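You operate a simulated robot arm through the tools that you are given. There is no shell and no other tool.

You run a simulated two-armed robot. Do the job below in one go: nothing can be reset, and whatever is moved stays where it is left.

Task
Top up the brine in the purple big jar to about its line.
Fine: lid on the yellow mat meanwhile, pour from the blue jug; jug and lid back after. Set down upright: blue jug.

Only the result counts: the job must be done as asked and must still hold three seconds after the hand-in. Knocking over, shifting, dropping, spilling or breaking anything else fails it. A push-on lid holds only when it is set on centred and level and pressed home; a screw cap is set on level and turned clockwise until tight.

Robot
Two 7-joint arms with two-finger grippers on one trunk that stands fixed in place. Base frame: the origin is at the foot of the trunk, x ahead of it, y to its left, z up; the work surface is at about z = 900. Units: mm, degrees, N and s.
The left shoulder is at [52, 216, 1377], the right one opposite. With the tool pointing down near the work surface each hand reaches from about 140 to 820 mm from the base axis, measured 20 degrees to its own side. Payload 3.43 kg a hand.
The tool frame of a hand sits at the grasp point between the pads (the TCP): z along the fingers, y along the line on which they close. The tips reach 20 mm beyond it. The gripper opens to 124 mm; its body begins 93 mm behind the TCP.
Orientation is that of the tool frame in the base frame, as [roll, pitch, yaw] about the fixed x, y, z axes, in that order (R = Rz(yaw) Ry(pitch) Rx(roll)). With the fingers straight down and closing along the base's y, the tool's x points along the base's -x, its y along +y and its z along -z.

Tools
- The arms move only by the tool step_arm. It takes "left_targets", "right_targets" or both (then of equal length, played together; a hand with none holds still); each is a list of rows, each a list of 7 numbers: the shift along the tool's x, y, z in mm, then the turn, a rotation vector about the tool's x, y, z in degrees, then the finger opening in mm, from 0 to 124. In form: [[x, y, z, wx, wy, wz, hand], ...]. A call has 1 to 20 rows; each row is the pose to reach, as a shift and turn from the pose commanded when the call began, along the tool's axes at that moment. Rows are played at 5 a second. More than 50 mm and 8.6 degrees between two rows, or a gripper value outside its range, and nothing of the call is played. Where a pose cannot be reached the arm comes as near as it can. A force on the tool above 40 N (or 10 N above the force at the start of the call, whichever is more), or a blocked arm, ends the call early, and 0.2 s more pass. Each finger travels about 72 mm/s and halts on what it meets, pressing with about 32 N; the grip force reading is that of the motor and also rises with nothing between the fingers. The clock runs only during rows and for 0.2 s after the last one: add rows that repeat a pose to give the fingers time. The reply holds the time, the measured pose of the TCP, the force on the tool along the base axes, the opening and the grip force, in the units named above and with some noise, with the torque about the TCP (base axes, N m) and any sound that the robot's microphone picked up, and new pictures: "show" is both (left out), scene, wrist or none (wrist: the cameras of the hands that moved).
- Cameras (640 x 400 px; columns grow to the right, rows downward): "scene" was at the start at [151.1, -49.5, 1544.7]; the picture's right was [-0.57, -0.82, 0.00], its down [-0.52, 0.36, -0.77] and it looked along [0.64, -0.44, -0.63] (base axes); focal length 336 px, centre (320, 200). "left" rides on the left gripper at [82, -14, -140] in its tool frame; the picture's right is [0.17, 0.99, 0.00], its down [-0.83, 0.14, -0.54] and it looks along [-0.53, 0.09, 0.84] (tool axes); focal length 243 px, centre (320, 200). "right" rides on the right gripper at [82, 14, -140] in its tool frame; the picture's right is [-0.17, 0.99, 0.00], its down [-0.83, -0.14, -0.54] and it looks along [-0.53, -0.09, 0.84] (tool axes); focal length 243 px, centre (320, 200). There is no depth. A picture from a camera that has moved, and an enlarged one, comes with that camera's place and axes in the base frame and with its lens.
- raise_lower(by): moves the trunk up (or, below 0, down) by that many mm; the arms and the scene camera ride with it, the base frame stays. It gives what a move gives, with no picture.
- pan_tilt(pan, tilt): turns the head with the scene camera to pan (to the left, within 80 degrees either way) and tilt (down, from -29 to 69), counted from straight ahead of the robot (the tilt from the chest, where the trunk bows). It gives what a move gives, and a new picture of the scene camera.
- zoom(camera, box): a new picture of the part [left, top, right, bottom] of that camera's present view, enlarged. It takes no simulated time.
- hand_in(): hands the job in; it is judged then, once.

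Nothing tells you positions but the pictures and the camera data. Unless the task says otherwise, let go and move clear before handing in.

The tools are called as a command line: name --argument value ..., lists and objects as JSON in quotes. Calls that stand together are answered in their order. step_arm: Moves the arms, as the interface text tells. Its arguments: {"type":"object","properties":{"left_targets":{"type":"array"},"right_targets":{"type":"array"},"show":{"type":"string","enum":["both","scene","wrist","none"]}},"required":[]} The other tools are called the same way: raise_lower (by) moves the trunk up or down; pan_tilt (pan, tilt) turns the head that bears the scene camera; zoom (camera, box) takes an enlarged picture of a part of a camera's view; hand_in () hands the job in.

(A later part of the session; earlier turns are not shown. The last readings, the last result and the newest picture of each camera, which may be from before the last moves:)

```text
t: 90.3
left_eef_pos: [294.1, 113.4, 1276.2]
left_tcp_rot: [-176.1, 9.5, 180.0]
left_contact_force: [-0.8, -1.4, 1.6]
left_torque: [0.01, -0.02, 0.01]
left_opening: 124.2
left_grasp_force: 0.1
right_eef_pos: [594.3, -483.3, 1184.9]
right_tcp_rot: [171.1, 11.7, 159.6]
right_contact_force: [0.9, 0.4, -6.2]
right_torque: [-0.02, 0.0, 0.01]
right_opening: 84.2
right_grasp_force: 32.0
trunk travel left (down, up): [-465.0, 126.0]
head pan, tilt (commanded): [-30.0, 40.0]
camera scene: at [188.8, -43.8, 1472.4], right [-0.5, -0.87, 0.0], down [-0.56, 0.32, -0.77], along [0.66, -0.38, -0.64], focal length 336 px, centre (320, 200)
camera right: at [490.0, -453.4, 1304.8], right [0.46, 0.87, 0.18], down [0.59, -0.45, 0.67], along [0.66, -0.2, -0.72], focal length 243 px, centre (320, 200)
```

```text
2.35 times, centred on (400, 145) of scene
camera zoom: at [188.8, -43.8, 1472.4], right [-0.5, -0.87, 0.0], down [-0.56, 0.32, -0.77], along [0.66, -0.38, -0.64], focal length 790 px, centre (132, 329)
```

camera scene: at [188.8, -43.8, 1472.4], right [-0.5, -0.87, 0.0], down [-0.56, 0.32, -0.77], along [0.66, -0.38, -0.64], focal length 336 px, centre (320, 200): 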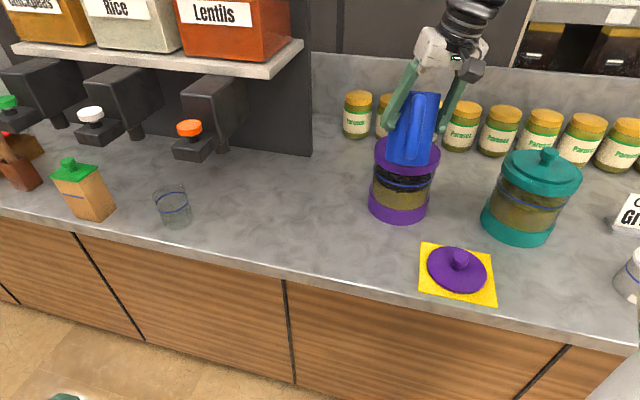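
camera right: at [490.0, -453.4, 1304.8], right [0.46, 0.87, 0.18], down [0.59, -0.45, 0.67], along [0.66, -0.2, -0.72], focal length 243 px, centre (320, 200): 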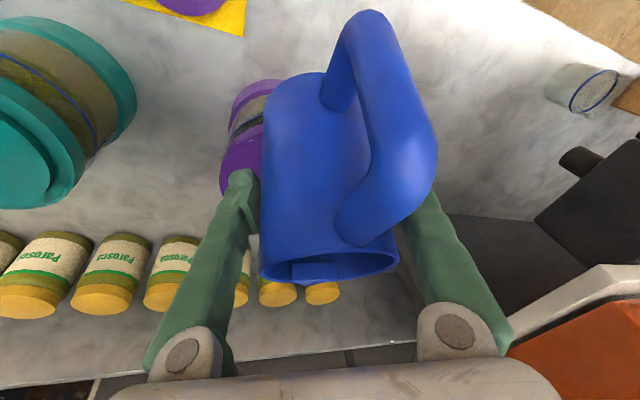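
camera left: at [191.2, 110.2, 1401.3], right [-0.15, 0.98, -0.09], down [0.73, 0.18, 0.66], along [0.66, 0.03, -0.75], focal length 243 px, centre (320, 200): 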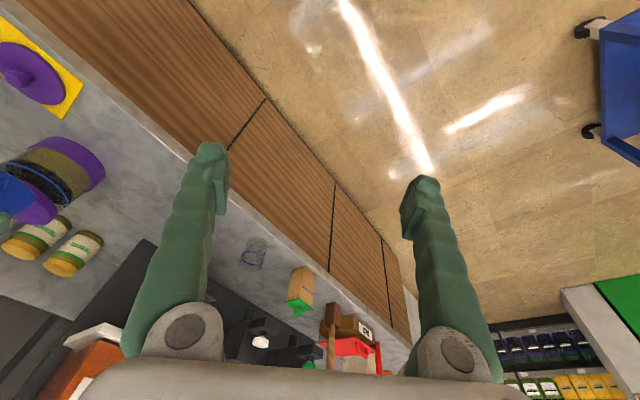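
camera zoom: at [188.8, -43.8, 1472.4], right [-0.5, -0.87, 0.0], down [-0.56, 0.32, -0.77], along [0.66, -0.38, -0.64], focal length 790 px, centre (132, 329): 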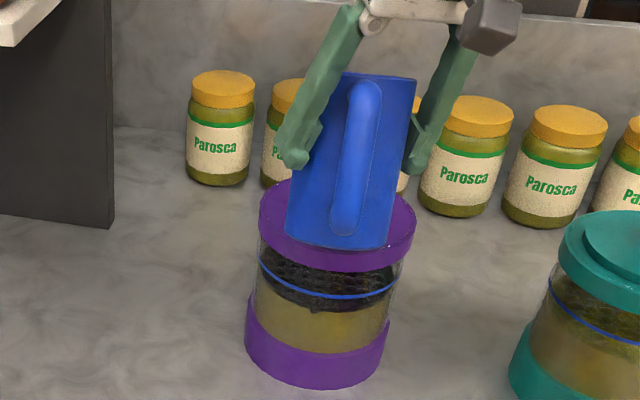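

The spout is over the jar, about 20 mm short of its centre and in line with it. I'll tilt to 28° while lowering a bit, then hold and look for the first trickle.

step_arm --right_targets '[[1.5, -1.1, 7.2, -0.8, 1.8, 0.4, 40], [3, -2.2, 14.5, -1.5, 3.6, 0.9, 40], [4.5, -3.4, 21.8, -2.3, 5.4, 1.3, 40], [6.1, -4.5, 29, -3.1, 7.2, 1.8, 40], [6.1, -4.5, 29, -3.1, 7.2, 1.8, 40], [6.1, -4.5, 29, -3.1, 7.2, 1.8, 40]]' --show "scene"

zoom --camera "left" --box '[0, 100, 144, 240]'

zoom --camera "scene" --box '[340, 60, 460, 230]'

```text
t: 91.7
left_eef_pos: [295.5, 114.0, 1277.0]
left_tcp_rot: [-176.1, 9.5, -180.0]
left_contact_force: [0.0, 0.4, 0.0]
left_torque: [0.02, 0.03, 0.02]
left_opening: 123.8
left_grasp_force: 0.1
right_eef_pos: [594.6, -484.0, 1156.8]
right_tcp_rot: [168.0, 4.2, 159.2]
right_contact_force: [-1.1, 0.2, -7.2]
right_torque: [-0.02, -0.04, 0.02]
right_opening: 83.9
right_grasp_force: 31.7
trunk travel left (down, up): [-465.0, 126.0]
head pan, tilt (commanded): [-30.0, 40.0]
camera scene: at [189.1, -43.9, 1472.4], right [-0.5, -0.87, 0.0], down [-0.56, 0.32, -0.77], along [0.66, -0.38, -0.64], focal length 336 px, centre (320, 200)
```

scene: 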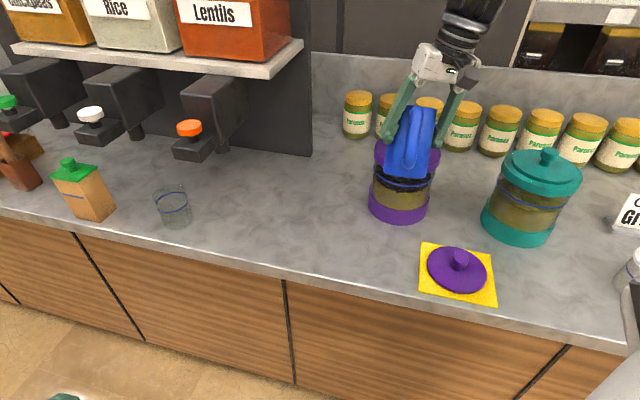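

```text
2.86 times, centred on (72, 170) of left
camera zoom: at [191.1, 110.4, 1401.2], right [-0.15, 0.98, -0.09], down [0.73, 0.18, 0.66], along [0.66, 0.03, -0.75], focal length 693 px, centre (1029, 286)
```

zoom: 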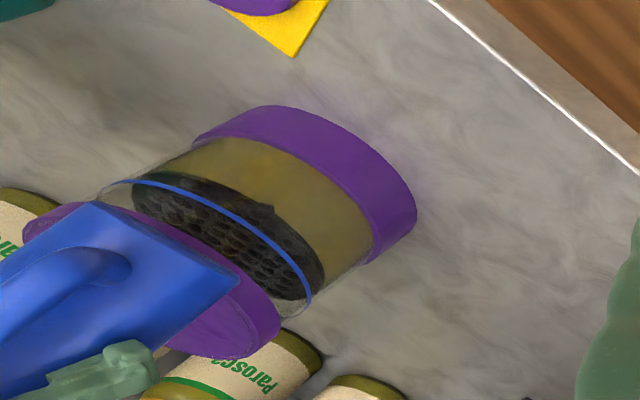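

```text
2.35 times, centred on (400, 145) of scene
camera zoom: at [189.1, -43.9, 1472.4], right [-0.5, -0.87, 0.0], down [-0.56, 0.32, -0.77], along [0.66, -0.38, -0.64], focal length 790 px, centre (132, 329)
```

zoom: 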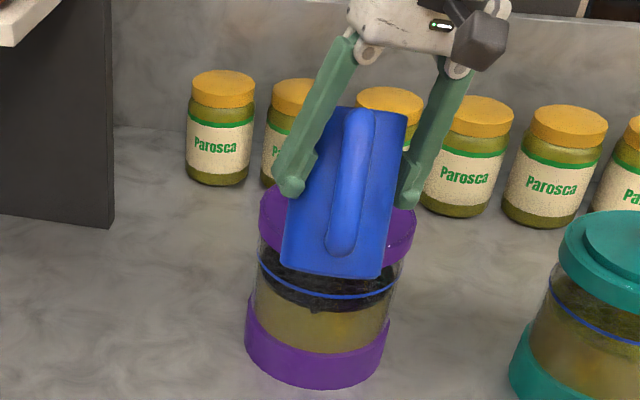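

zoom --camera "right" --box '[200, 140, 440, 340]'

zoom --camera "left" --box '[0, 150, 100, 240]'

```text
2.00 times, centred on (320, 240) of right
camera zoom: at [503.3, -466.4, 1287.4], right [0.48, 0.85, 0.22], down [0.65, -0.51, 0.56], along [0.59, -0.13, -0.8], focal length 485 px, centre (320, 120)
```

zoom: 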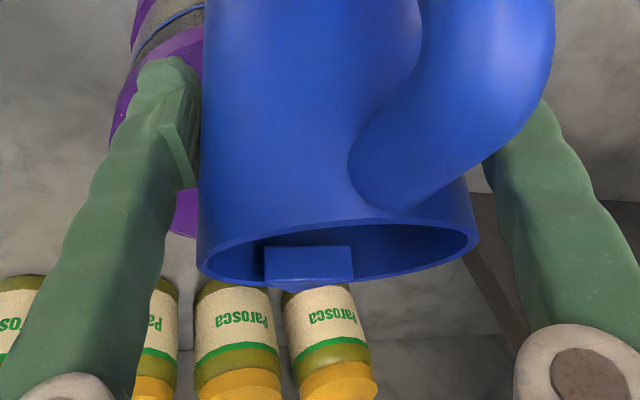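

```text
4.44 times, centred on (50, 195) of left
camera zoom: at [191.1, 110.4, 1401.2], right [-0.15, 0.98, -0.09], down [0.73, 0.18, 0.66], along [0.66, 0.03, -0.75], focal length 1078 px, centre (1520, 222)
```

zoom: 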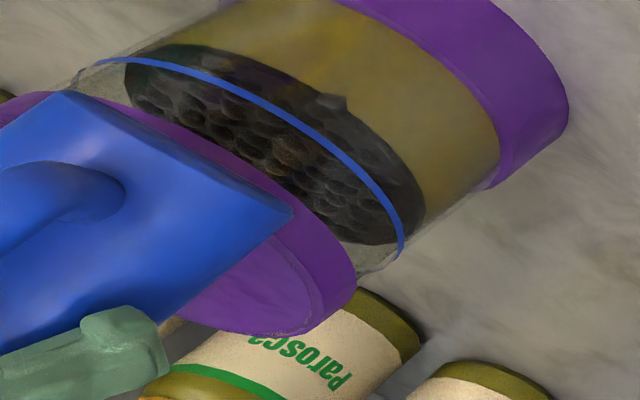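

step_arm --right_targets '[[0, 0, 0, -0.6, 1.3, 0.3, 40], [0, 0, 0, -1.2, 2.7, 0.7, 40], [0, 0, 0, -1.2, 2.7, 0.7, 40], [0, 0, 0, -1.2, 2.7, 0.7, 40]]' --show "none"

zoom --camera "right" --box '[200, 140, 440, 340]'

zoom --camera "left" --box '[0, 150, 100, 240]'

```text
t: 92.7
left_eef_pos: [294.7, 113.0, 1276.2]
left_tcp_rot: [-176.1, 9.4, 180.0]
left_contact_force: [0.1, -0.2, 0.0]
left_torque: [-0.02, -0.01, -0.02]
left_opening: 124.1
left_grasp_force: 0.0
right_eef_pos: [594.6, -484.4, 1154.5]
right_tcp_rot: [166.8, 1.6, 159.1]
right_contact_force: [-0.3, 0.0, -5.9]
right_torque: [-0.02, 0.0, 0.02]
right_opening: 84.1
right_grasp_force: 31.9
trunk travel left (down, up): [-465.0, 126.0]
head pan, tilt (commanded): [-30.0, 40.0]
```

```text
2.00 times, centred on (320, 240) of right
camera zoom: at [508.5, -471.5, 1291.1], right [0.49, 0.84, 0.23], down [0.67, -0.53, 0.51], along [0.55, -0.1, -0.83], focal length 485 px, centre (320, 120)
```

zoom: 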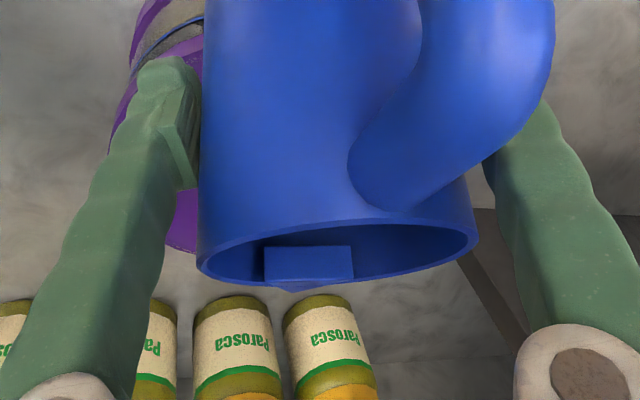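

```text
4.44 times, centred on (50, 195) of left
camera zoom: at [191.1, 110.4, 1401.2], right [-0.15, 0.98, -0.09], down [0.73, 0.18, 0.66], along [0.66, 0.03, -0.75], focal length 1078 px, centre (1520, 222)
```

zoom: 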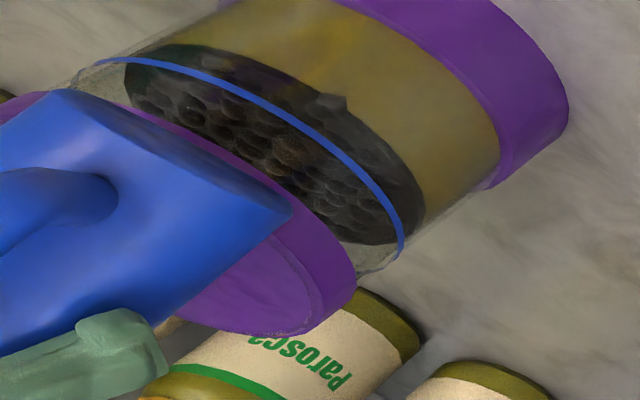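

step_arm --right_targets '[[0, 0, 0, -0.6, 1.3, 0.3, 40], [0, 0, 0, -1.2, 2.7, 0.7, 40], [0, 0, 0, -1.2, 2.7, 0.7, 40], [0, 0, 0, -1.2, 2.7, 0.7, 40]]' --show "scene"

zoom --camera "scene" --box '[350, 100, 450, 220]'

zoom --camera "left" --box '[0, 150, 100, 240]'

```text
t: 93.7
left_eef_pos: [293.5, 112.7, 1276.3]
left_tcp_rot: [-176.1, 9.5, 180.0]
left_contact_force: [0.7, -0.5, 0.6]
left_torque: [0.0, 0.01, 0.05]
left_opening: 123.9
left_grasp_force: 0.1
right_eef_pos: [594.6, -484.3, 1155.2]
right_tcp_rot: [165.6, -1.3, 159.1]
right_contact_force: [-0.3, -0.3, -6.3]
right_torque: [-0.1, 0.0, 0.03]
right_opening: 84.2
right_grasp_force: 31.8
trunk travel left (down, up): [-465.0, 126.0]
head pan, tilt (commanded): [-30.0, 40.0]
camera scene: at [189.1, -43.9, 1472.4], right [-0.5, -0.87, 0.0], down [-0.56, 0.32, -0.77], along [0.66, -0.38, -0.64], focal length 336 px, centre (320, 200)
```

scene: 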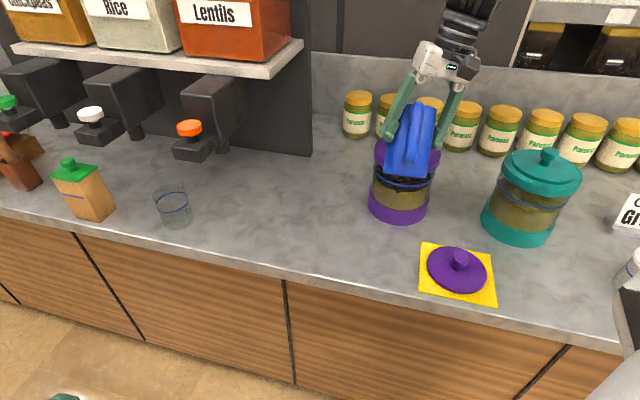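

```text
3.33 times, centred on (400, 160) of scene
camera zoom: at [189.1, -43.9, 1472.4], right [-0.5, -0.87, 0.0], down [-0.56, 0.32, -0.77], along [0.66, -0.38, -0.64], focal length 1119 px, centre (53, 333)
```

zoom: 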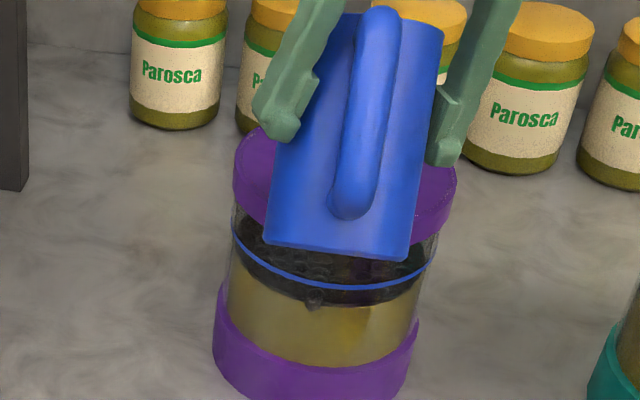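

```text
4.44 times, centred on (50, 195) of left
camera zoom: at [191.1, 110.4, 1401.2], right [-0.15, 0.98, -0.09], down [0.73, 0.18, 0.66], along [0.66, 0.03, -0.75], focal length 1078 px, centre (1520, 222)
```

zoom: 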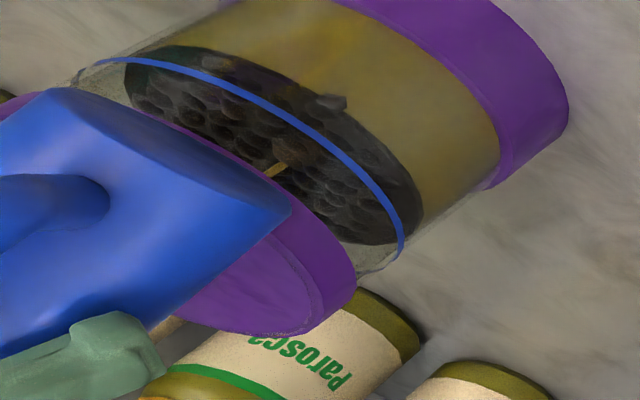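

A thin stream of brine is entering the jar; I can see it inside, through the glass, in the left view. The pour works, so I'll keep tilting gradually.

step_arm --right_targets '[[0, 0, 0, -0.6, 1.3, 0.3, 40], [0, 0, 0, -1.2, 2.7, 0.7, 40], [0, 0, 0, -1.7, 4, 1, 40], [0, 0, 0, -2.3, 5.4, 1.3, 40], [0, 0, 0, -2.3, 5.4, 1.3, 40], [0, 0, 0, -2.3, 5.4, 1.3, 40], [0, 0, 0, -2.3, 5.4, 1.3, 40]]' --show "none"

zoom --camera "left" --box '[0, 150, 100, 240]'

zoom --camera "scene" --box '[350, 100, 450, 220]'

zoom --camera "right" --box '[200, 140, 440, 340]'

```text
t: 95.3
left_eef_pos: [294.3, 113.6, 1277.2]
left_tcp_rot: [-176.1, 9.5, 180.0]
left_contact_force: [0.4, -0.1, -0.6]
left_torque: [0.02, 0.01, -0.01]
left_opening: 123.7
left_grasp_force: 0.0
right_eef_pos: [595.1, -484.0, 1155.9]
right_tcp_rot: [163.2, -6.9, 159.3]
right_contact_force: [-0.2, 0.3, -7.0]
right_torque: [-0.06, -0.04, 0.01]
right_opening: 84.2
right_grasp_force: 32.4
trunk travel left (down, up): [-465.0, 126.0]
head pan, tilt (commanded): [-30.0, 40.0]
```

```text
4.44 times, centred on (50, 195) of left
camera zoom: at [191.3, 110.4, 1401.2], right [-0.15, 0.98, -0.09], down [0.73, 0.18, 0.66], along [0.66, 0.03, -0.75], focal length 1078 px, centre (1520, 222)
```

zoom: 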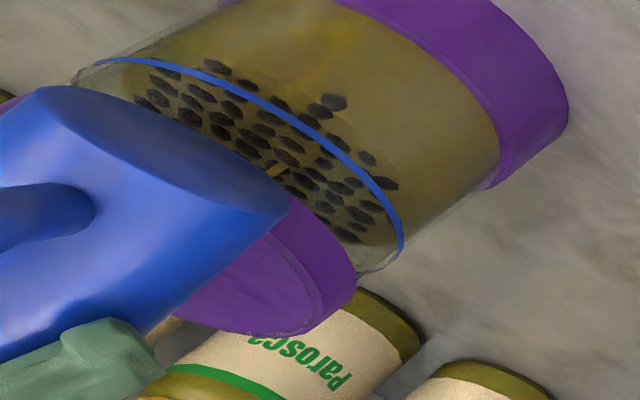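

```text
3.33 times, centred on (400, 160) of scene
camera zoom: at [189.3, -43.9, 1472.3], right [-0.5, -0.87, 0.0], down [-0.56, 0.32, -0.77], along [0.66, -0.38, -0.64], focal length 1119 px, centre (53, 333)
```

zoom: 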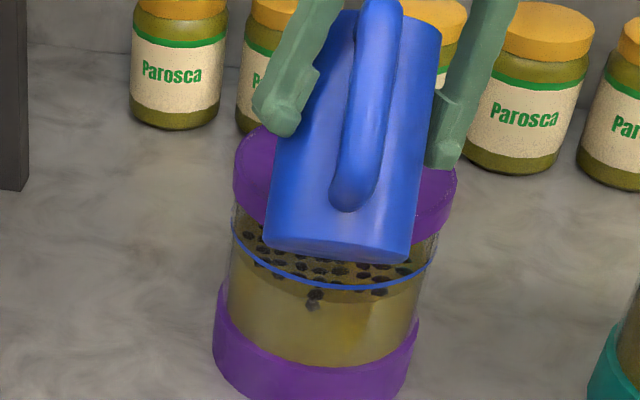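

```text
2.00 times, centred on (320, 240) of right
camera zoom: at [524.9, -487.1, 1300.7], right [0.52, 0.81, 0.26], down [0.72, -0.58, 0.37], along [0.46, 0.0, -0.89], focal length 485 px, centre (320, 120)
```

zoom: 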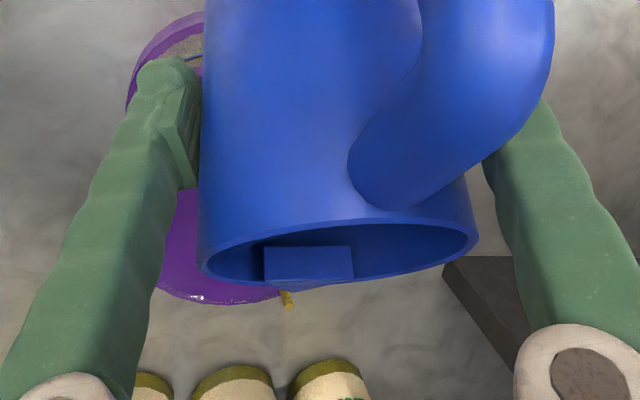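

The brine is rising around the olives and the stream lands inside. I'll look closely at the level now.

zoom --camera "scene" --box '[365, 160, 435, 215]'

zoom --camera "left" --box '[10, 155, 70, 210]'

```text
7.27 times, centred on (400, 188) of scene
camera zoom: at [189.3, -43.9, 1472.3], right [-0.5, -0.87, 0.0], down [-0.56, 0.32, -0.77], along [0.66, -0.38, -0.64], focal length 2440 px, centre (-262, 291)
```

zoom: 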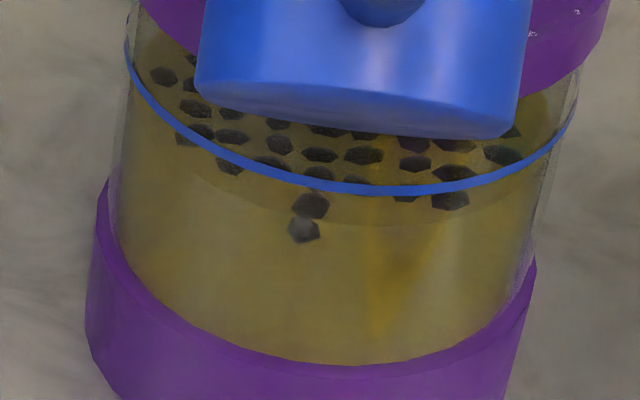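

```text
7.27 times, centred on (40, 182) of left
camera zoom: at [191.3, 110.4, 1401.2], right [-0.15, 0.98, -0.09], down [0.73, 0.18, 0.66], along [0.66, 0.03, -0.75], focal length 1764 px, centre (2356, 327)
```

zoom: 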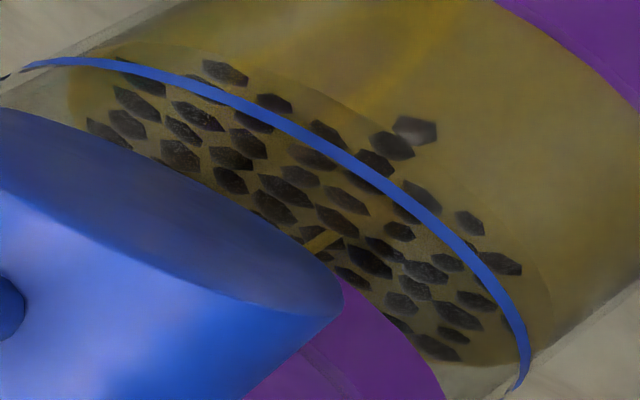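

By my measurement the level has come up about 4 mm, in line with what the jug's tilt should release. About 14 mm is left, so I'll continue in controlled steps.

step_arm --right_targets '[[0, 0, 0, -0.5, 1.2, 0.3, 40], [0, 0, 0, -1, 2.4, 0.6, 40], [0, 0, 0, -1.5, 3.6, 0.9, 40], [0, 0, 0, -2.1, 4.8, 1.2, 40], [0, 0, 0, -2.6, 6, 1.5, 40], [0, 0, 0, -3.1, 7.2, 1.8, 40], [0, 0, 0, -3.1, 7.2, 1.8, 40], [0, 0, 0, -3.1, 7.2, 1.8, 40], [0, 0, 0, -3.1, 7.2, 1.8, 40]]' --show "none"

zoom --camera "scene" --box '[365, 160, 435, 215]'

zoom --camera "left" --box '[0, 150, 100, 240]'

zoom --camera "right" --box '[200, 140, 440, 340]'

```text
t: 97.3
left_eef_pos: [294.9, 113.4, 1276.7]
left_tcp_rot: [-176.1, 9.5, -180.0]
left_contact_force: [0.3, 0.0, -0.7]
left_torque: [0.01, 0.0, -0.01]
left_opening: 124.0
left_grasp_force: 0.1
right_eef_pos: [595.2, -484.4, 1154.9]
right_tcp_rot: [160.0, -14.4, 159.9]
right_contact_force: [-0.2, -0.4, -5.8]
right_torque: [-0.08, -0.01, 0.01]
right_opening: 84.0
right_grasp_force: 31.6
trunk travel left (down, up): [-465.0, 126.0]
head pan, tilt (commanded): [-30.0, 40.0]
```

```text
7.27 times, centred on (400, 188) of scene
camera zoom: at [189.2, -43.9, 1472.4], right [-0.5, -0.87, 0.0], down [-0.56, 0.32, -0.77], along [0.66, -0.38, -0.64], focal length 2440 px, centre (-262, 291)
```

zoom: 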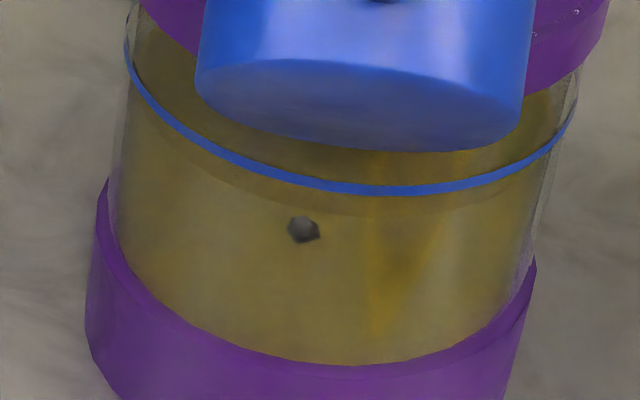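

```text
4.44 times, centred on (50, 195) of left
camera zoom: at [191.2, 110.4, 1401.2], right [-0.15, 0.98, -0.09], down [0.73, 0.18, 0.66], along [0.66, 0.03, -0.75], focal length 1078 px, centre (1520, 222)
```

zoom: 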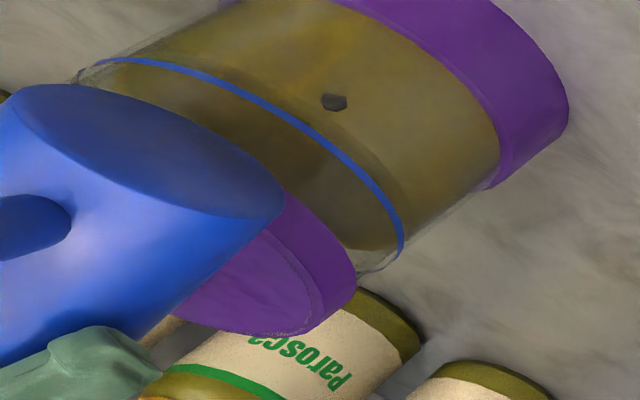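

```text
2.00 times, centred on (320, 240) of right
camera zoom: at [539.9, -501.6, 1306.1], right [0.55, 0.79, 0.29], down [0.75, -0.61, 0.24], along [0.36, 0.08, -0.93], focal length 485 px, centre (320, 120)
```

zoom: 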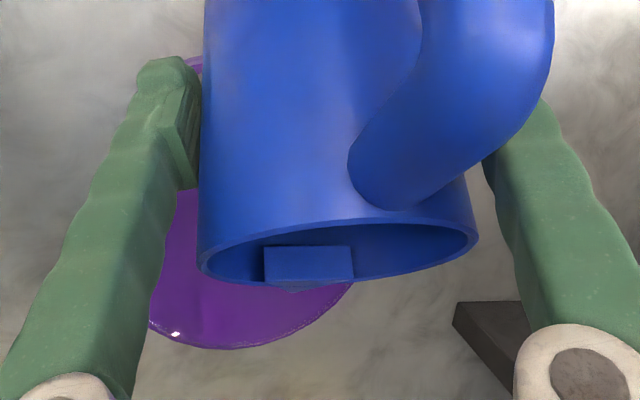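

All the olives are now submerged and the level reads about 1004. That leaves roughly 12 mm, so I'll continue to about 56°.

step_arm --right_targets '[[0, 0, 0, -0.5, 1.2, 0.3, 40], [0, 0, 0, -1, 2.4, 0.6, 40], [0, 0, 0, -1.5, 3.6, 0.9, 40], [0, 0, 0, -2.1, 4.8, 1.2, 40], [0, 0, 0, -2.6, 6, 1.5, 40], [0, 0, 0, -3.1, 7.2, 1.8, 40], [0, 0, 0, -3.1, 7.2, 1.8, 40], [0, 0, 0, -3.1, 7.2, 1.8, 40], [0, 0, 0, -3.1, 7.2, 1.8, 40]]' --show "none"

zoom --camera "scene" --box '[365, 160, 435, 215]'

zoom --camera "left" --box '[0, 150, 100, 240]'

zoom --camera "right" --box '[200, 140, 440, 340]'

```text
t: 99.3
left_eef_pos: [294.4, 114.4, 1276.4]
left_tcp_rot: [-176.1, 9.5, 179.9]
left_contact_force: [-1.3, 0.1, -1.0]
left_torque: [-0.01, 0.02, 0.0]
left_opening: 124.0
left_grasp_force: 0.1
right_eef_pos: [594.5, -483.9, 1154.3]
right_tcp_rot: [156.6, -21.5, 160.9]
right_contact_force: [0.1, 0.9, -6.8]
right_torque: [-0.08, -0.02, -0.02]
right_opening: 84.1
right_grasp_force: 31.9
trunk travel left (down, up): [-465.0, 126.0]
head pan, tilt (commanded): [-30.0, 40.0]
```

```text
7.27 times, centred on (400, 188) of scene
camera zoom: at [189.0, -44.0, 1472.4], right [-0.5, -0.87, 0.0], down [-0.56, 0.32, -0.77], along [0.66, -0.38, -0.64], focal length 2440 px, centre (-262, 291)
```

zoom: 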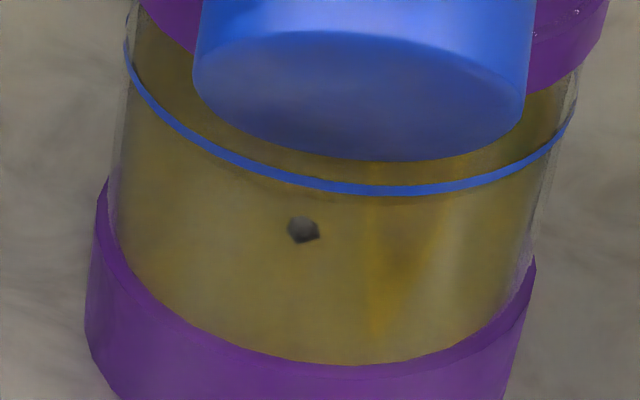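

```text
4.44 times, centred on (50, 195) of left
camera zoom: at [191.0, 110.3, 1401.2], right [-0.15, 0.98, -0.09], down [0.73, 0.18, 0.66], along [0.66, 0.03, -0.75], focal length 1078 px, centre (1520, 222)
```

zoom: 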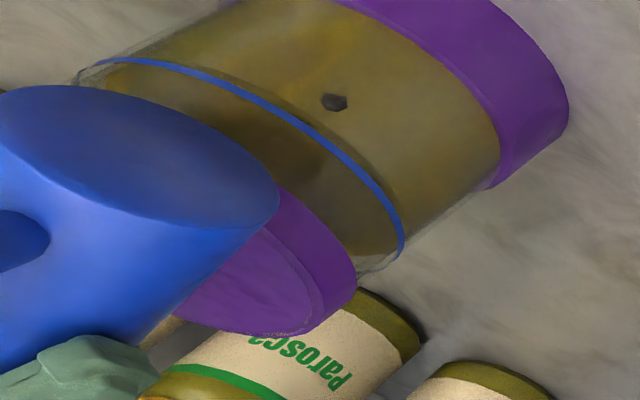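

```text
2.00 times, centred on (320, 240) of right
camera zoom: at [555.9, -516.2, 1308.5], right [0.58, 0.76, 0.3], down [0.77, -0.63, 0.1], along [0.27, 0.17, -0.95], focal length 485 px, centre (320, 120)
```

zoom: 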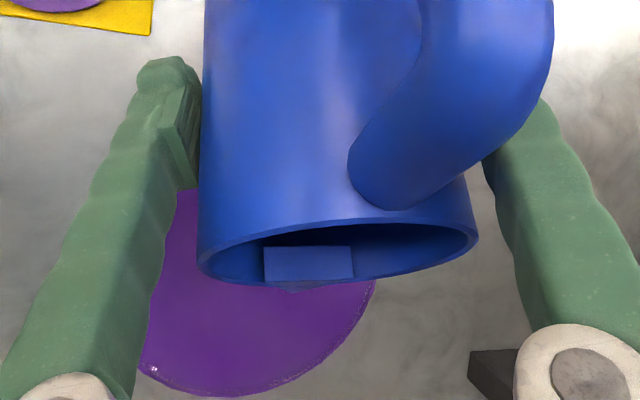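

zoom --camera "scene" --box '[376, 178, 416, 206]'

zoom --camera "left" --box '[30, 160, 70, 215]'

zoom --camera "scene" --box '[364, 160, 390, 200]'

```text
14.29 times, centred on (396, 192) of scene
camera zoom: at [189.0, -44.0, 1472.4], right [-0.5, -0.87, 0.0], down [-0.56, 0.32, -0.77], along [0.66, -0.38, -0.64], focal length 4794 px, centre (-766, 314)
```

zoom: 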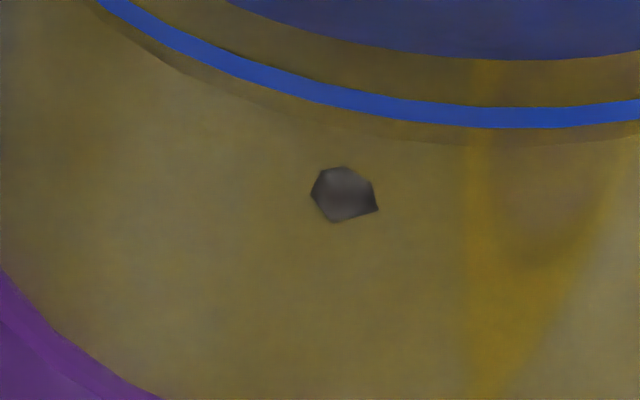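

```text
7.27 times, centred on (50, 188) of left
camera zoom: at [191.0, 110.3, 1401.2], right [-0.15, 0.98, -0.09], down [0.73, 0.18, 0.66], along [0.66, 0.03, -0.75], focal length 1764 px, centre (2284, 291)
```

zoom: 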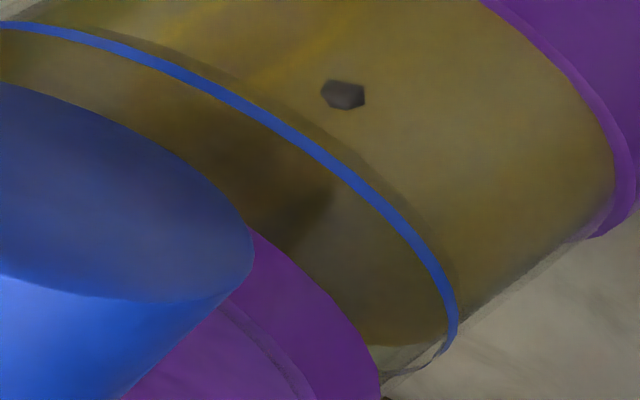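

```text
10.00 times, centred on (377, 180) of scene
camera zoom: at [189.0, -44.0, 1472.4], right [-0.5, -0.87, 0.0], down [-0.56, 0.32, -0.77], along [0.66, -0.38, -0.64], focal length 3356 px, centre (-250, 400)
```

zoom: 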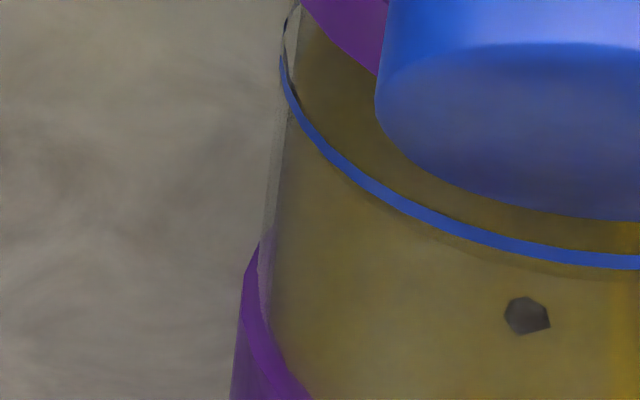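

The level is now about 1009 against a line at about 1018, so roughly 130 mL is still needed. More tilt on this heading will run out of reach, so I'll swing the jug around the jar by about 26° with the spout kept over the opening. I'll lower it slightly as I do.

step_arm --right_targets '[[-5, 4.1, 3.5, -1.6, -1.6, 3.8, 40], [-10.1, 8.2, 7, -3.2, -3.3, 7.5, 40], [-15.2, 12.2, 10.5, -4.8, -4.9, 11.3, 40], [-20.3, 16.3, 14, -6.5, -6.5, 15, 40], [-25.3, 20.4, 17.5, -8.1, -8.1, 18.8, 40], [-30.4, 24.5, 21, -9.7, -9.8, 22.5, 40], [-30.4, 24.5, 21, -9.7, -9.8, 22.5, 40]]' --show "scene"

zoom --camera "scene" --box '[340, 100, 460, 230]'

zoom --camera "left" --box '[0, 130, 110, 240]'

zoom --camera "right" --box '[120, 140, 440, 340]'

```text
t: 100.9
left_eef_pos: [294.2, 115.6, 1276.3]
left_tcp_rot: [-176.2, 9.4, -180.0]
left_contact_force: [-0.7, 0.5, 0.4]
left_torque: [0.02, -0.02, 0.0]
left_opening: 124.1
left_grasp_force: 0.1
right_eef_pos: [627.0, -463.3, 1134.6]
right_tcp_rot: [156.7, -21.5, 134.5]
right_contact_force: [0.1, 0.2, -7.0]
right_torque: [-0.07, -0.01, 0.0]
right_opening: 84.2
right_grasp_force: 31.5
trunk travel left (down, up): [-465.0, 126.0]
head pan, tilt (commanded): [-30.0, 40.0]
camera scene: at [189.2, -43.7, 1472.4], right [-0.5, -0.87, 0.0], down [-0.56, 0.32, -0.77], along [0.66, -0.38, -0.64], focal length 336 px, centre (320, 200)
```

scene: 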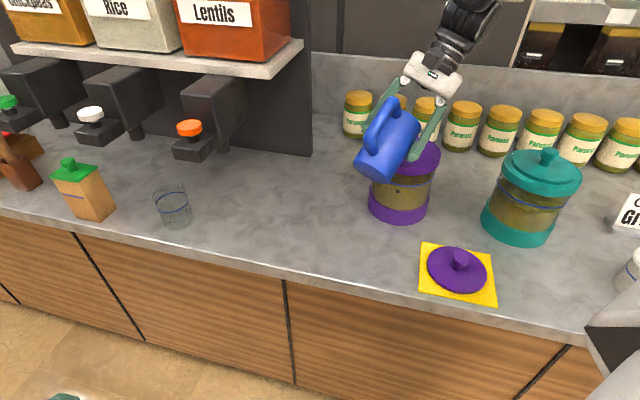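

```text
3.08 times, centred on (400, 165) of scene
camera zoom: at [189.2, -43.7, 1472.4], right [-0.5, -0.87, 0.0], down [-0.56, 0.32, -0.77], along [0.66, -0.38, -0.64], focal length 1032 px, centre (74, 308)
```

zoom: 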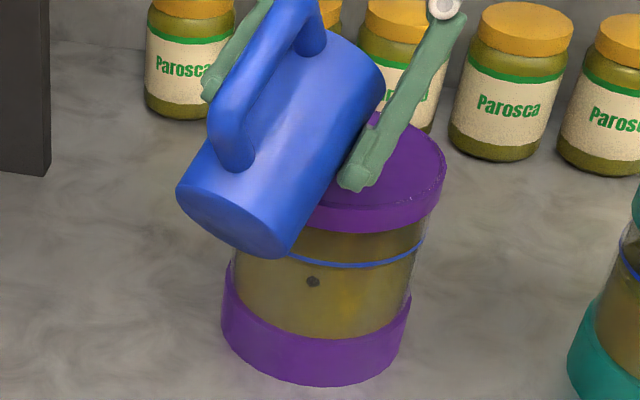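

```text
3.64 times, centred on (55, 185) of left
camera zoom: at [191.2, 110.6, 1401.2], right [-0.15, 0.98, -0.09], down [0.73, 0.18, 0.66], along [0.66, 0.03, -0.75], focal length 882 px, centre (1284, 254)
```

zoom: 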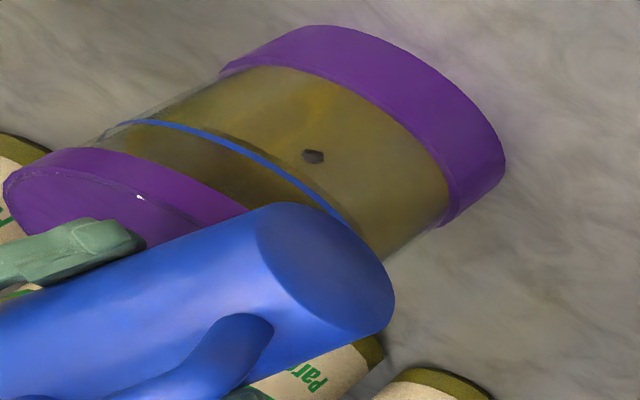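

```text
2.00 times, centred on (280, 240) of right
camera zoom: at [578.7, -473.8, 1288.4], right [0.85, 0.42, 0.3], down [0.41, -0.91, 0.1], along [0.32, 0.04, -0.95], focal length 485 px, centre (400, 120)
```

zoom: 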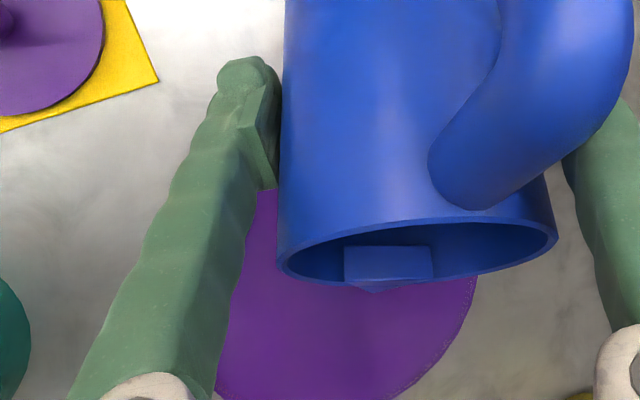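

No reach flags, and the scene view of the line is clearer now. Tilting on to about 61°.

step_arm --right_targets '[[0, 0, 0, -0.4, 0.9, 0.2, 40], [0, 0, 0, -0.8, 1.8, 0.4, 40], [0, 0, 0, -1.2, 2.7, 0.7, 40], [0, 0, 0, -1.5, 3.6, 0.9, 40], [0, 0, 0, -1.9, 4.5, 1.1, 40], [0, 0, 0, -1.9, 4.5, 1.1, 40], [0, 0, 0, -1.9, 4.5, 1.1, 40], [0, 0, 0, -1.9, 4.5, 1.1, 40]]' --show "none"

zoom --camera "scene" --box '[376, 164, 436, 208]'

zoom --camera "left" --box '[15, 150, 65, 200]'

zoom --camera "right" --box '[120, 140, 440, 340]'

```text
t: 102.7
left_eef_pos: [295.1, 114.4, 1276.5]
left_tcp_rot: [-176.2, 9.4, -180.0]
left_contact_force: [-0.3, 0.7, -0.2]
left_torque: [-0.06, 0.0, -0.01]
left_opening: 124.0
left_grasp_force: 0.0
right_eef_pos: [628.3, -463.1, 1136.1]
right_tcp_rot: [154.3, -26.1, 135.5]
right_contact_force: [-0.1, 0.1, -5.9]
right_torque: [-0.09, -0.01, 0.0]
right_opening: 84.1
right_grasp_force: 31.9
trunk travel left (down, up): [-465.0, 126.0]
head pan, tilt (commanded): [-30.0, 40.0]
```

```text
9.09 times, centred on (406, 186) of scene
camera zoom: at [189.2, -43.9, 1472.4], right [-0.5, -0.87, 0.0], down [-0.56, 0.32, -0.77], along [0.66, -0.38, -0.64], focal length 3051 px, centre (-462, 327)
```

zoom: 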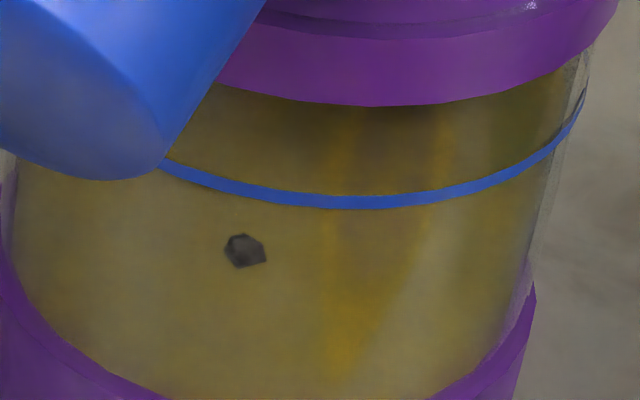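

```text
8.00 times, centred on (40, 175) of left
camera zoom: at [191.2, 110.4, 1401.2], right [-0.15, 0.98, -0.09], down [0.73, 0.18, 0.66], along [0.66, 0.03, -0.75], focal length 1941 px, centre (2560, 400)
```

zoom: 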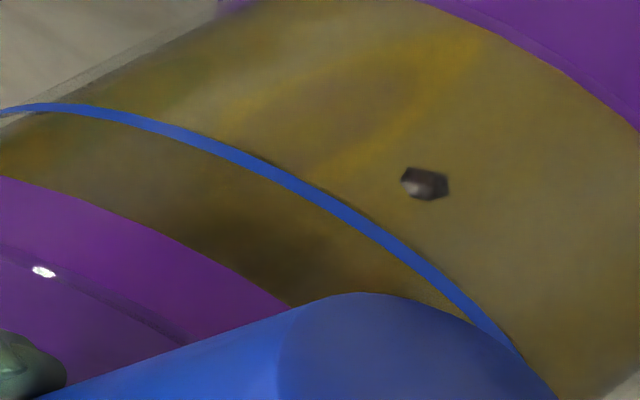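

```text
2.00 times, centred on (280, 240) of right
camera zoom: at [583.6, -487.5, 1288.8], right [0.86, 0.4, 0.31], down [0.41, -0.91, 0.02], along [0.29, 0.11, -0.95], focal length 485 px, centre (400, 120)
```

zoom: 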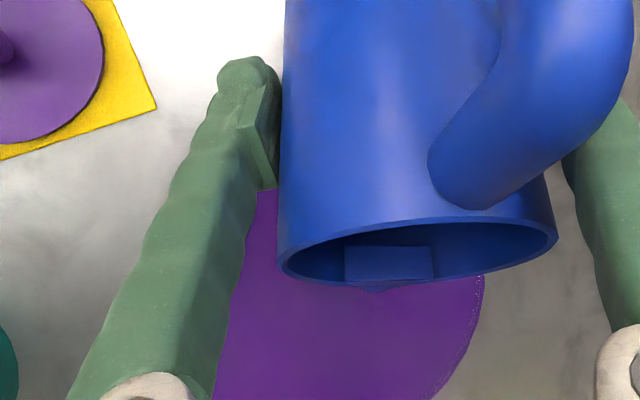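

The near edge of the brine is now hidden right behind the line, so it's within a few millimetres. I'll add a little more, to about 64°.

step_arm --right_targets '[[0, 0, 0, -0.4, 0.9, 0.2, 40], [0, 0, 0, -0.8, 1.8, 0.4, 40], [0, 0, 0, -1.2, 2.7, 0.7, 40], [0, 0, 0, -1.2, 2.7, 0.7, 40], [0, 0, 0, -1.2, 2.7, 0.7, 40], [0, 0, 0, -1.2, 2.7, 0.7, 40]]' --show "none"

zoom --camera "scene" --box '[386, 176, 426, 202]'

zoom --camera "left" --box '[15, 150, 65, 200]'

zoom --camera "scene" --box '[408, 160, 440, 200]'

```text
t: 104.1
left_eef_pos: [293.9, 114.6, 1276.1]
left_tcp_rot: [-176.1, 9.4, 180.0]
left_contact_force: [0.0, 0.6, 0.5]
left_torque: [-0.01, 0.02, -0.01]
left_opening: 123.8
left_grasp_force: 0.0
right_eef_pos: [628.5, -462.0, 1135.7]
right_tcp_rot: [152.9, -28.8, 136.1]
right_contact_force: [-0.1, -0.2, -5.9]
right_torque: [-0.08, 0.0, -0.02]
right_opening: 84.0
right_grasp_force: 32.5
trunk travel left (down, up): [-465.0, 126.0]
head pan, tilt (commanded): [-30.0, 40.0]
```

```text
15.38 times, centred on (406, 189) of scene
camera zoom: at [189.2, -43.9, 1472.4], right [-0.5, -0.87, 0.0], down [-0.56, 0.32, -0.77], along [0.66, -0.38, -0.64], focal length 5163 px, centre (-1003, 369)
```

zoom: 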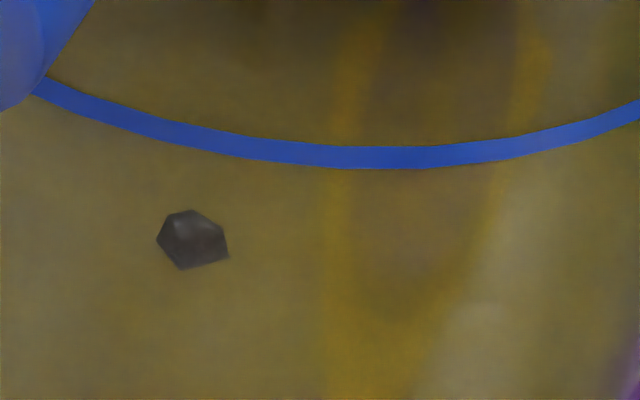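

```text
8.00 times, centred on (40, 175) of left
camera zoom: at [191.2, 110.4, 1401.2], right [-0.15, 0.98, -0.09], down [0.73, 0.18, 0.66], along [0.66, 0.03, -0.75], focal length 1941 px, centre (2560, 400)
```

zoom: 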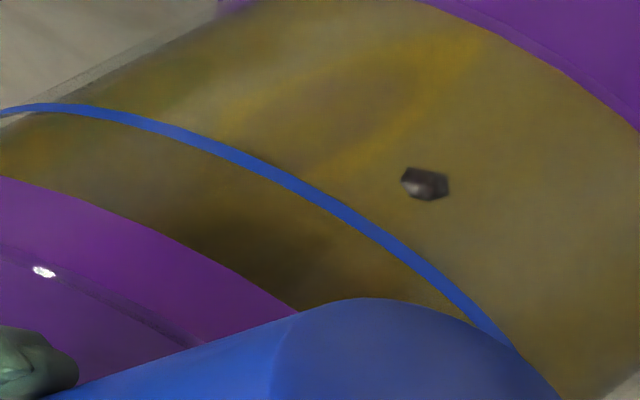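

```text
10.00 times, centred on (424, 180) of scene
camera zoom: at [189.2, -43.9, 1472.4], right [-0.5, -0.87, 0.0], down [-0.56, 0.32, -0.77], along [0.66, -0.38, -0.64], focal length 3356 px, centre (-720, 400)
```

zoom: 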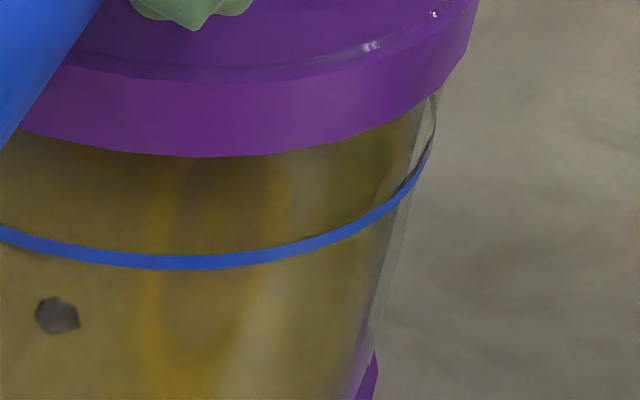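

Still hidden behind the line's thickness, about 1015 against 1018 for the line's middle. A touch more, another 2°.

step_arm --right_targets '[[0, 0, 0, -0.4, 0.9, 0.2, 40], [0, 0, 0, -0.8, 1.8, 0.4, 40], [0, 0, 0, -0.8, 1.8, 0.4, 40], [0, 0, 0, -0.8, 1.8, 0.4, 40], [0, 0, 0, -0.8, 1.8, 0.4, 40]]' --show "none"

zoom --camera "scene" --box '[386, 176, 426, 202]'

zoom --camera "left" --box '[15, 150, 65, 200]'

zoom --camera "right" --box '[120, 140, 440, 340]'

```text
t: 105.3
left_eef_pos: [294.4, 114.8, 1277.3]
left_tcp_rot: [-176.0, 9.5, 180.0]
left_contact_force: [-0.3, 0.5, -0.8]
left_torque: [0.04, 0.0, 0.02]
left_opening: 123.9
left_grasp_force: 0.0
right_eef_pos: [627.5, -463.3, 1133.7]
right_tcp_rot: [151.7, -30.6, 136.6]
right_contact_force: [0.3, -0.8, -5.9]
right_torque: [-0.08, -0.01, 0.02]
right_opening: 84.3
right_grasp_force: 32.0
trunk travel left (down, up): [-465.0, 126.0]
head pan, tilt (commanded): [-30.0, 40.0]
```

```text
15.38 times, centred on (406, 189) of scene
camera zoom: at [189.2, -43.9, 1472.4], right [-0.5, -0.87, 0.0], down [-0.56, 0.32, -0.77], along [0.66, -0.38, -0.64], focal length 5163 px, centre (-1003, 369)
```

zoom: 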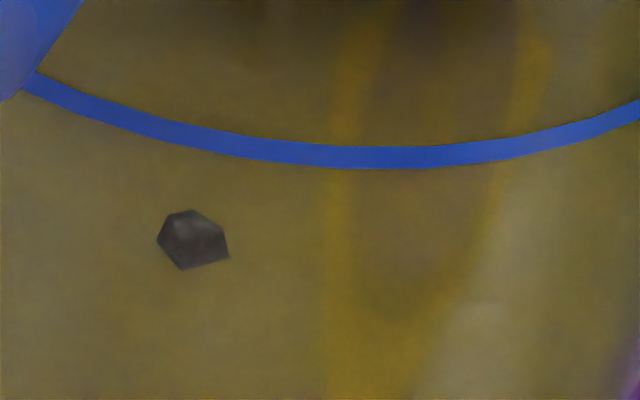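

```text
8.00 times, centred on (40, 175) of left
camera zoom: at [191.2, 110.4, 1401.2], right [-0.15, 0.98, -0.09], down [0.73, 0.18, 0.66], along [0.66, 0.03, -0.75], focal length 1941 px, centre (2560, 400)
```

zoom: 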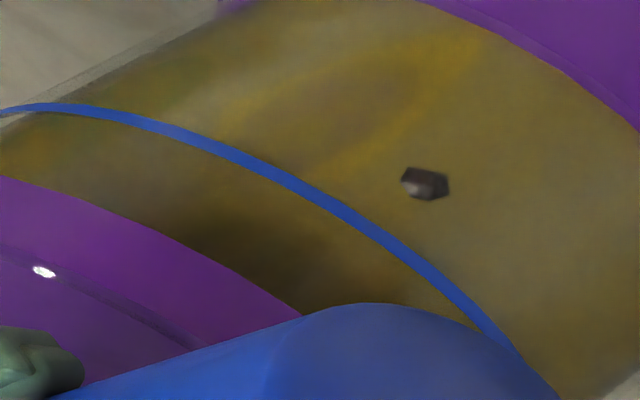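

```text
2.00 times, centred on (280, 240) of right
camera zoom: at [588.3, -499.4, 1287.3], right [0.87, 0.37, 0.32], down [0.41, -0.91, -0.07], along [0.26, 0.19, -0.95], focal length 485 px, centre (400, 120)
```

zoom: 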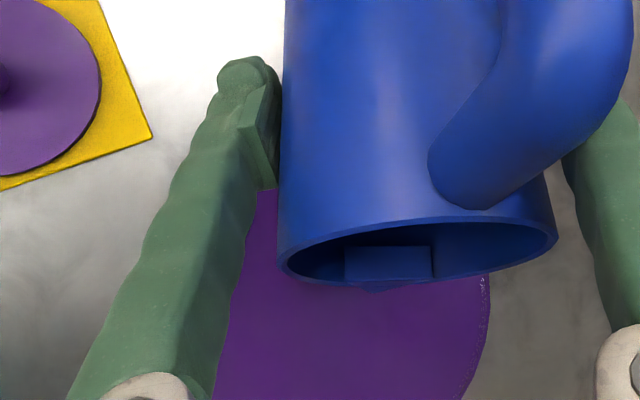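

zoom --camera "scene" --box '[394, 181, 418, 197]'

zoom --camera "left" --box '[30, 160, 60, 190]'

zoom --camera "scene" --box '[420, 165, 436, 180]'

```text
16.00 times, centred on (406, 189) of scene
camera zoom: at [189.2, -43.9, 1472.4], right [-0.5, -0.87, 0.0], down [-0.56, 0.32, -0.77], along [0.66, -0.38, -0.64], focal length 5369 px, centre (-1056, 376)
```

zoom: 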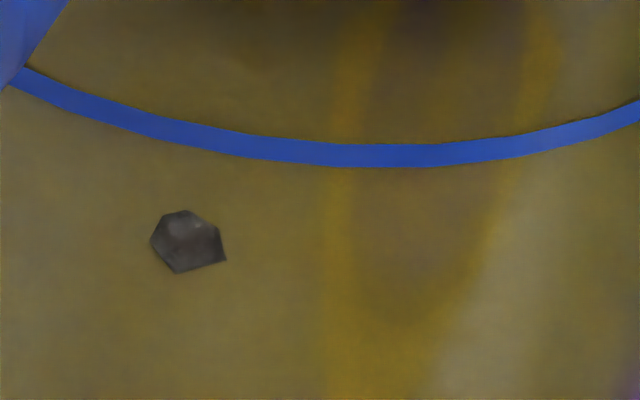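

```text
13.33 times, centred on (45, 175) of left
camera zoom: at [191.2, 110.4, 1401.2], right [-0.15, 0.98, -0.09], down [0.73, 0.18, 0.66], along [0.66, 0.03, -0.75], focal length 3235 px, centre (3987, 533)
```

zoom: 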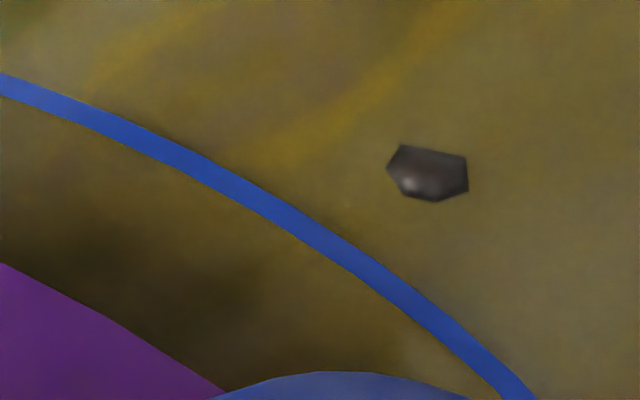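

```text
16.00 times, centred on (428, 172) of scene
camera zoom: at [189.2, -43.9, 1472.4], right [-0.5, -0.87, 0.0], down [-0.56, 0.32, -0.77], along [0.66, -0.38, -0.64], focal length 5369 px, centre (-1408, 640)
```

zoom: 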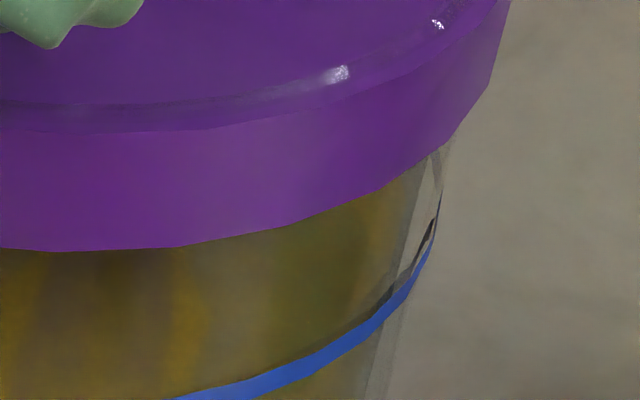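

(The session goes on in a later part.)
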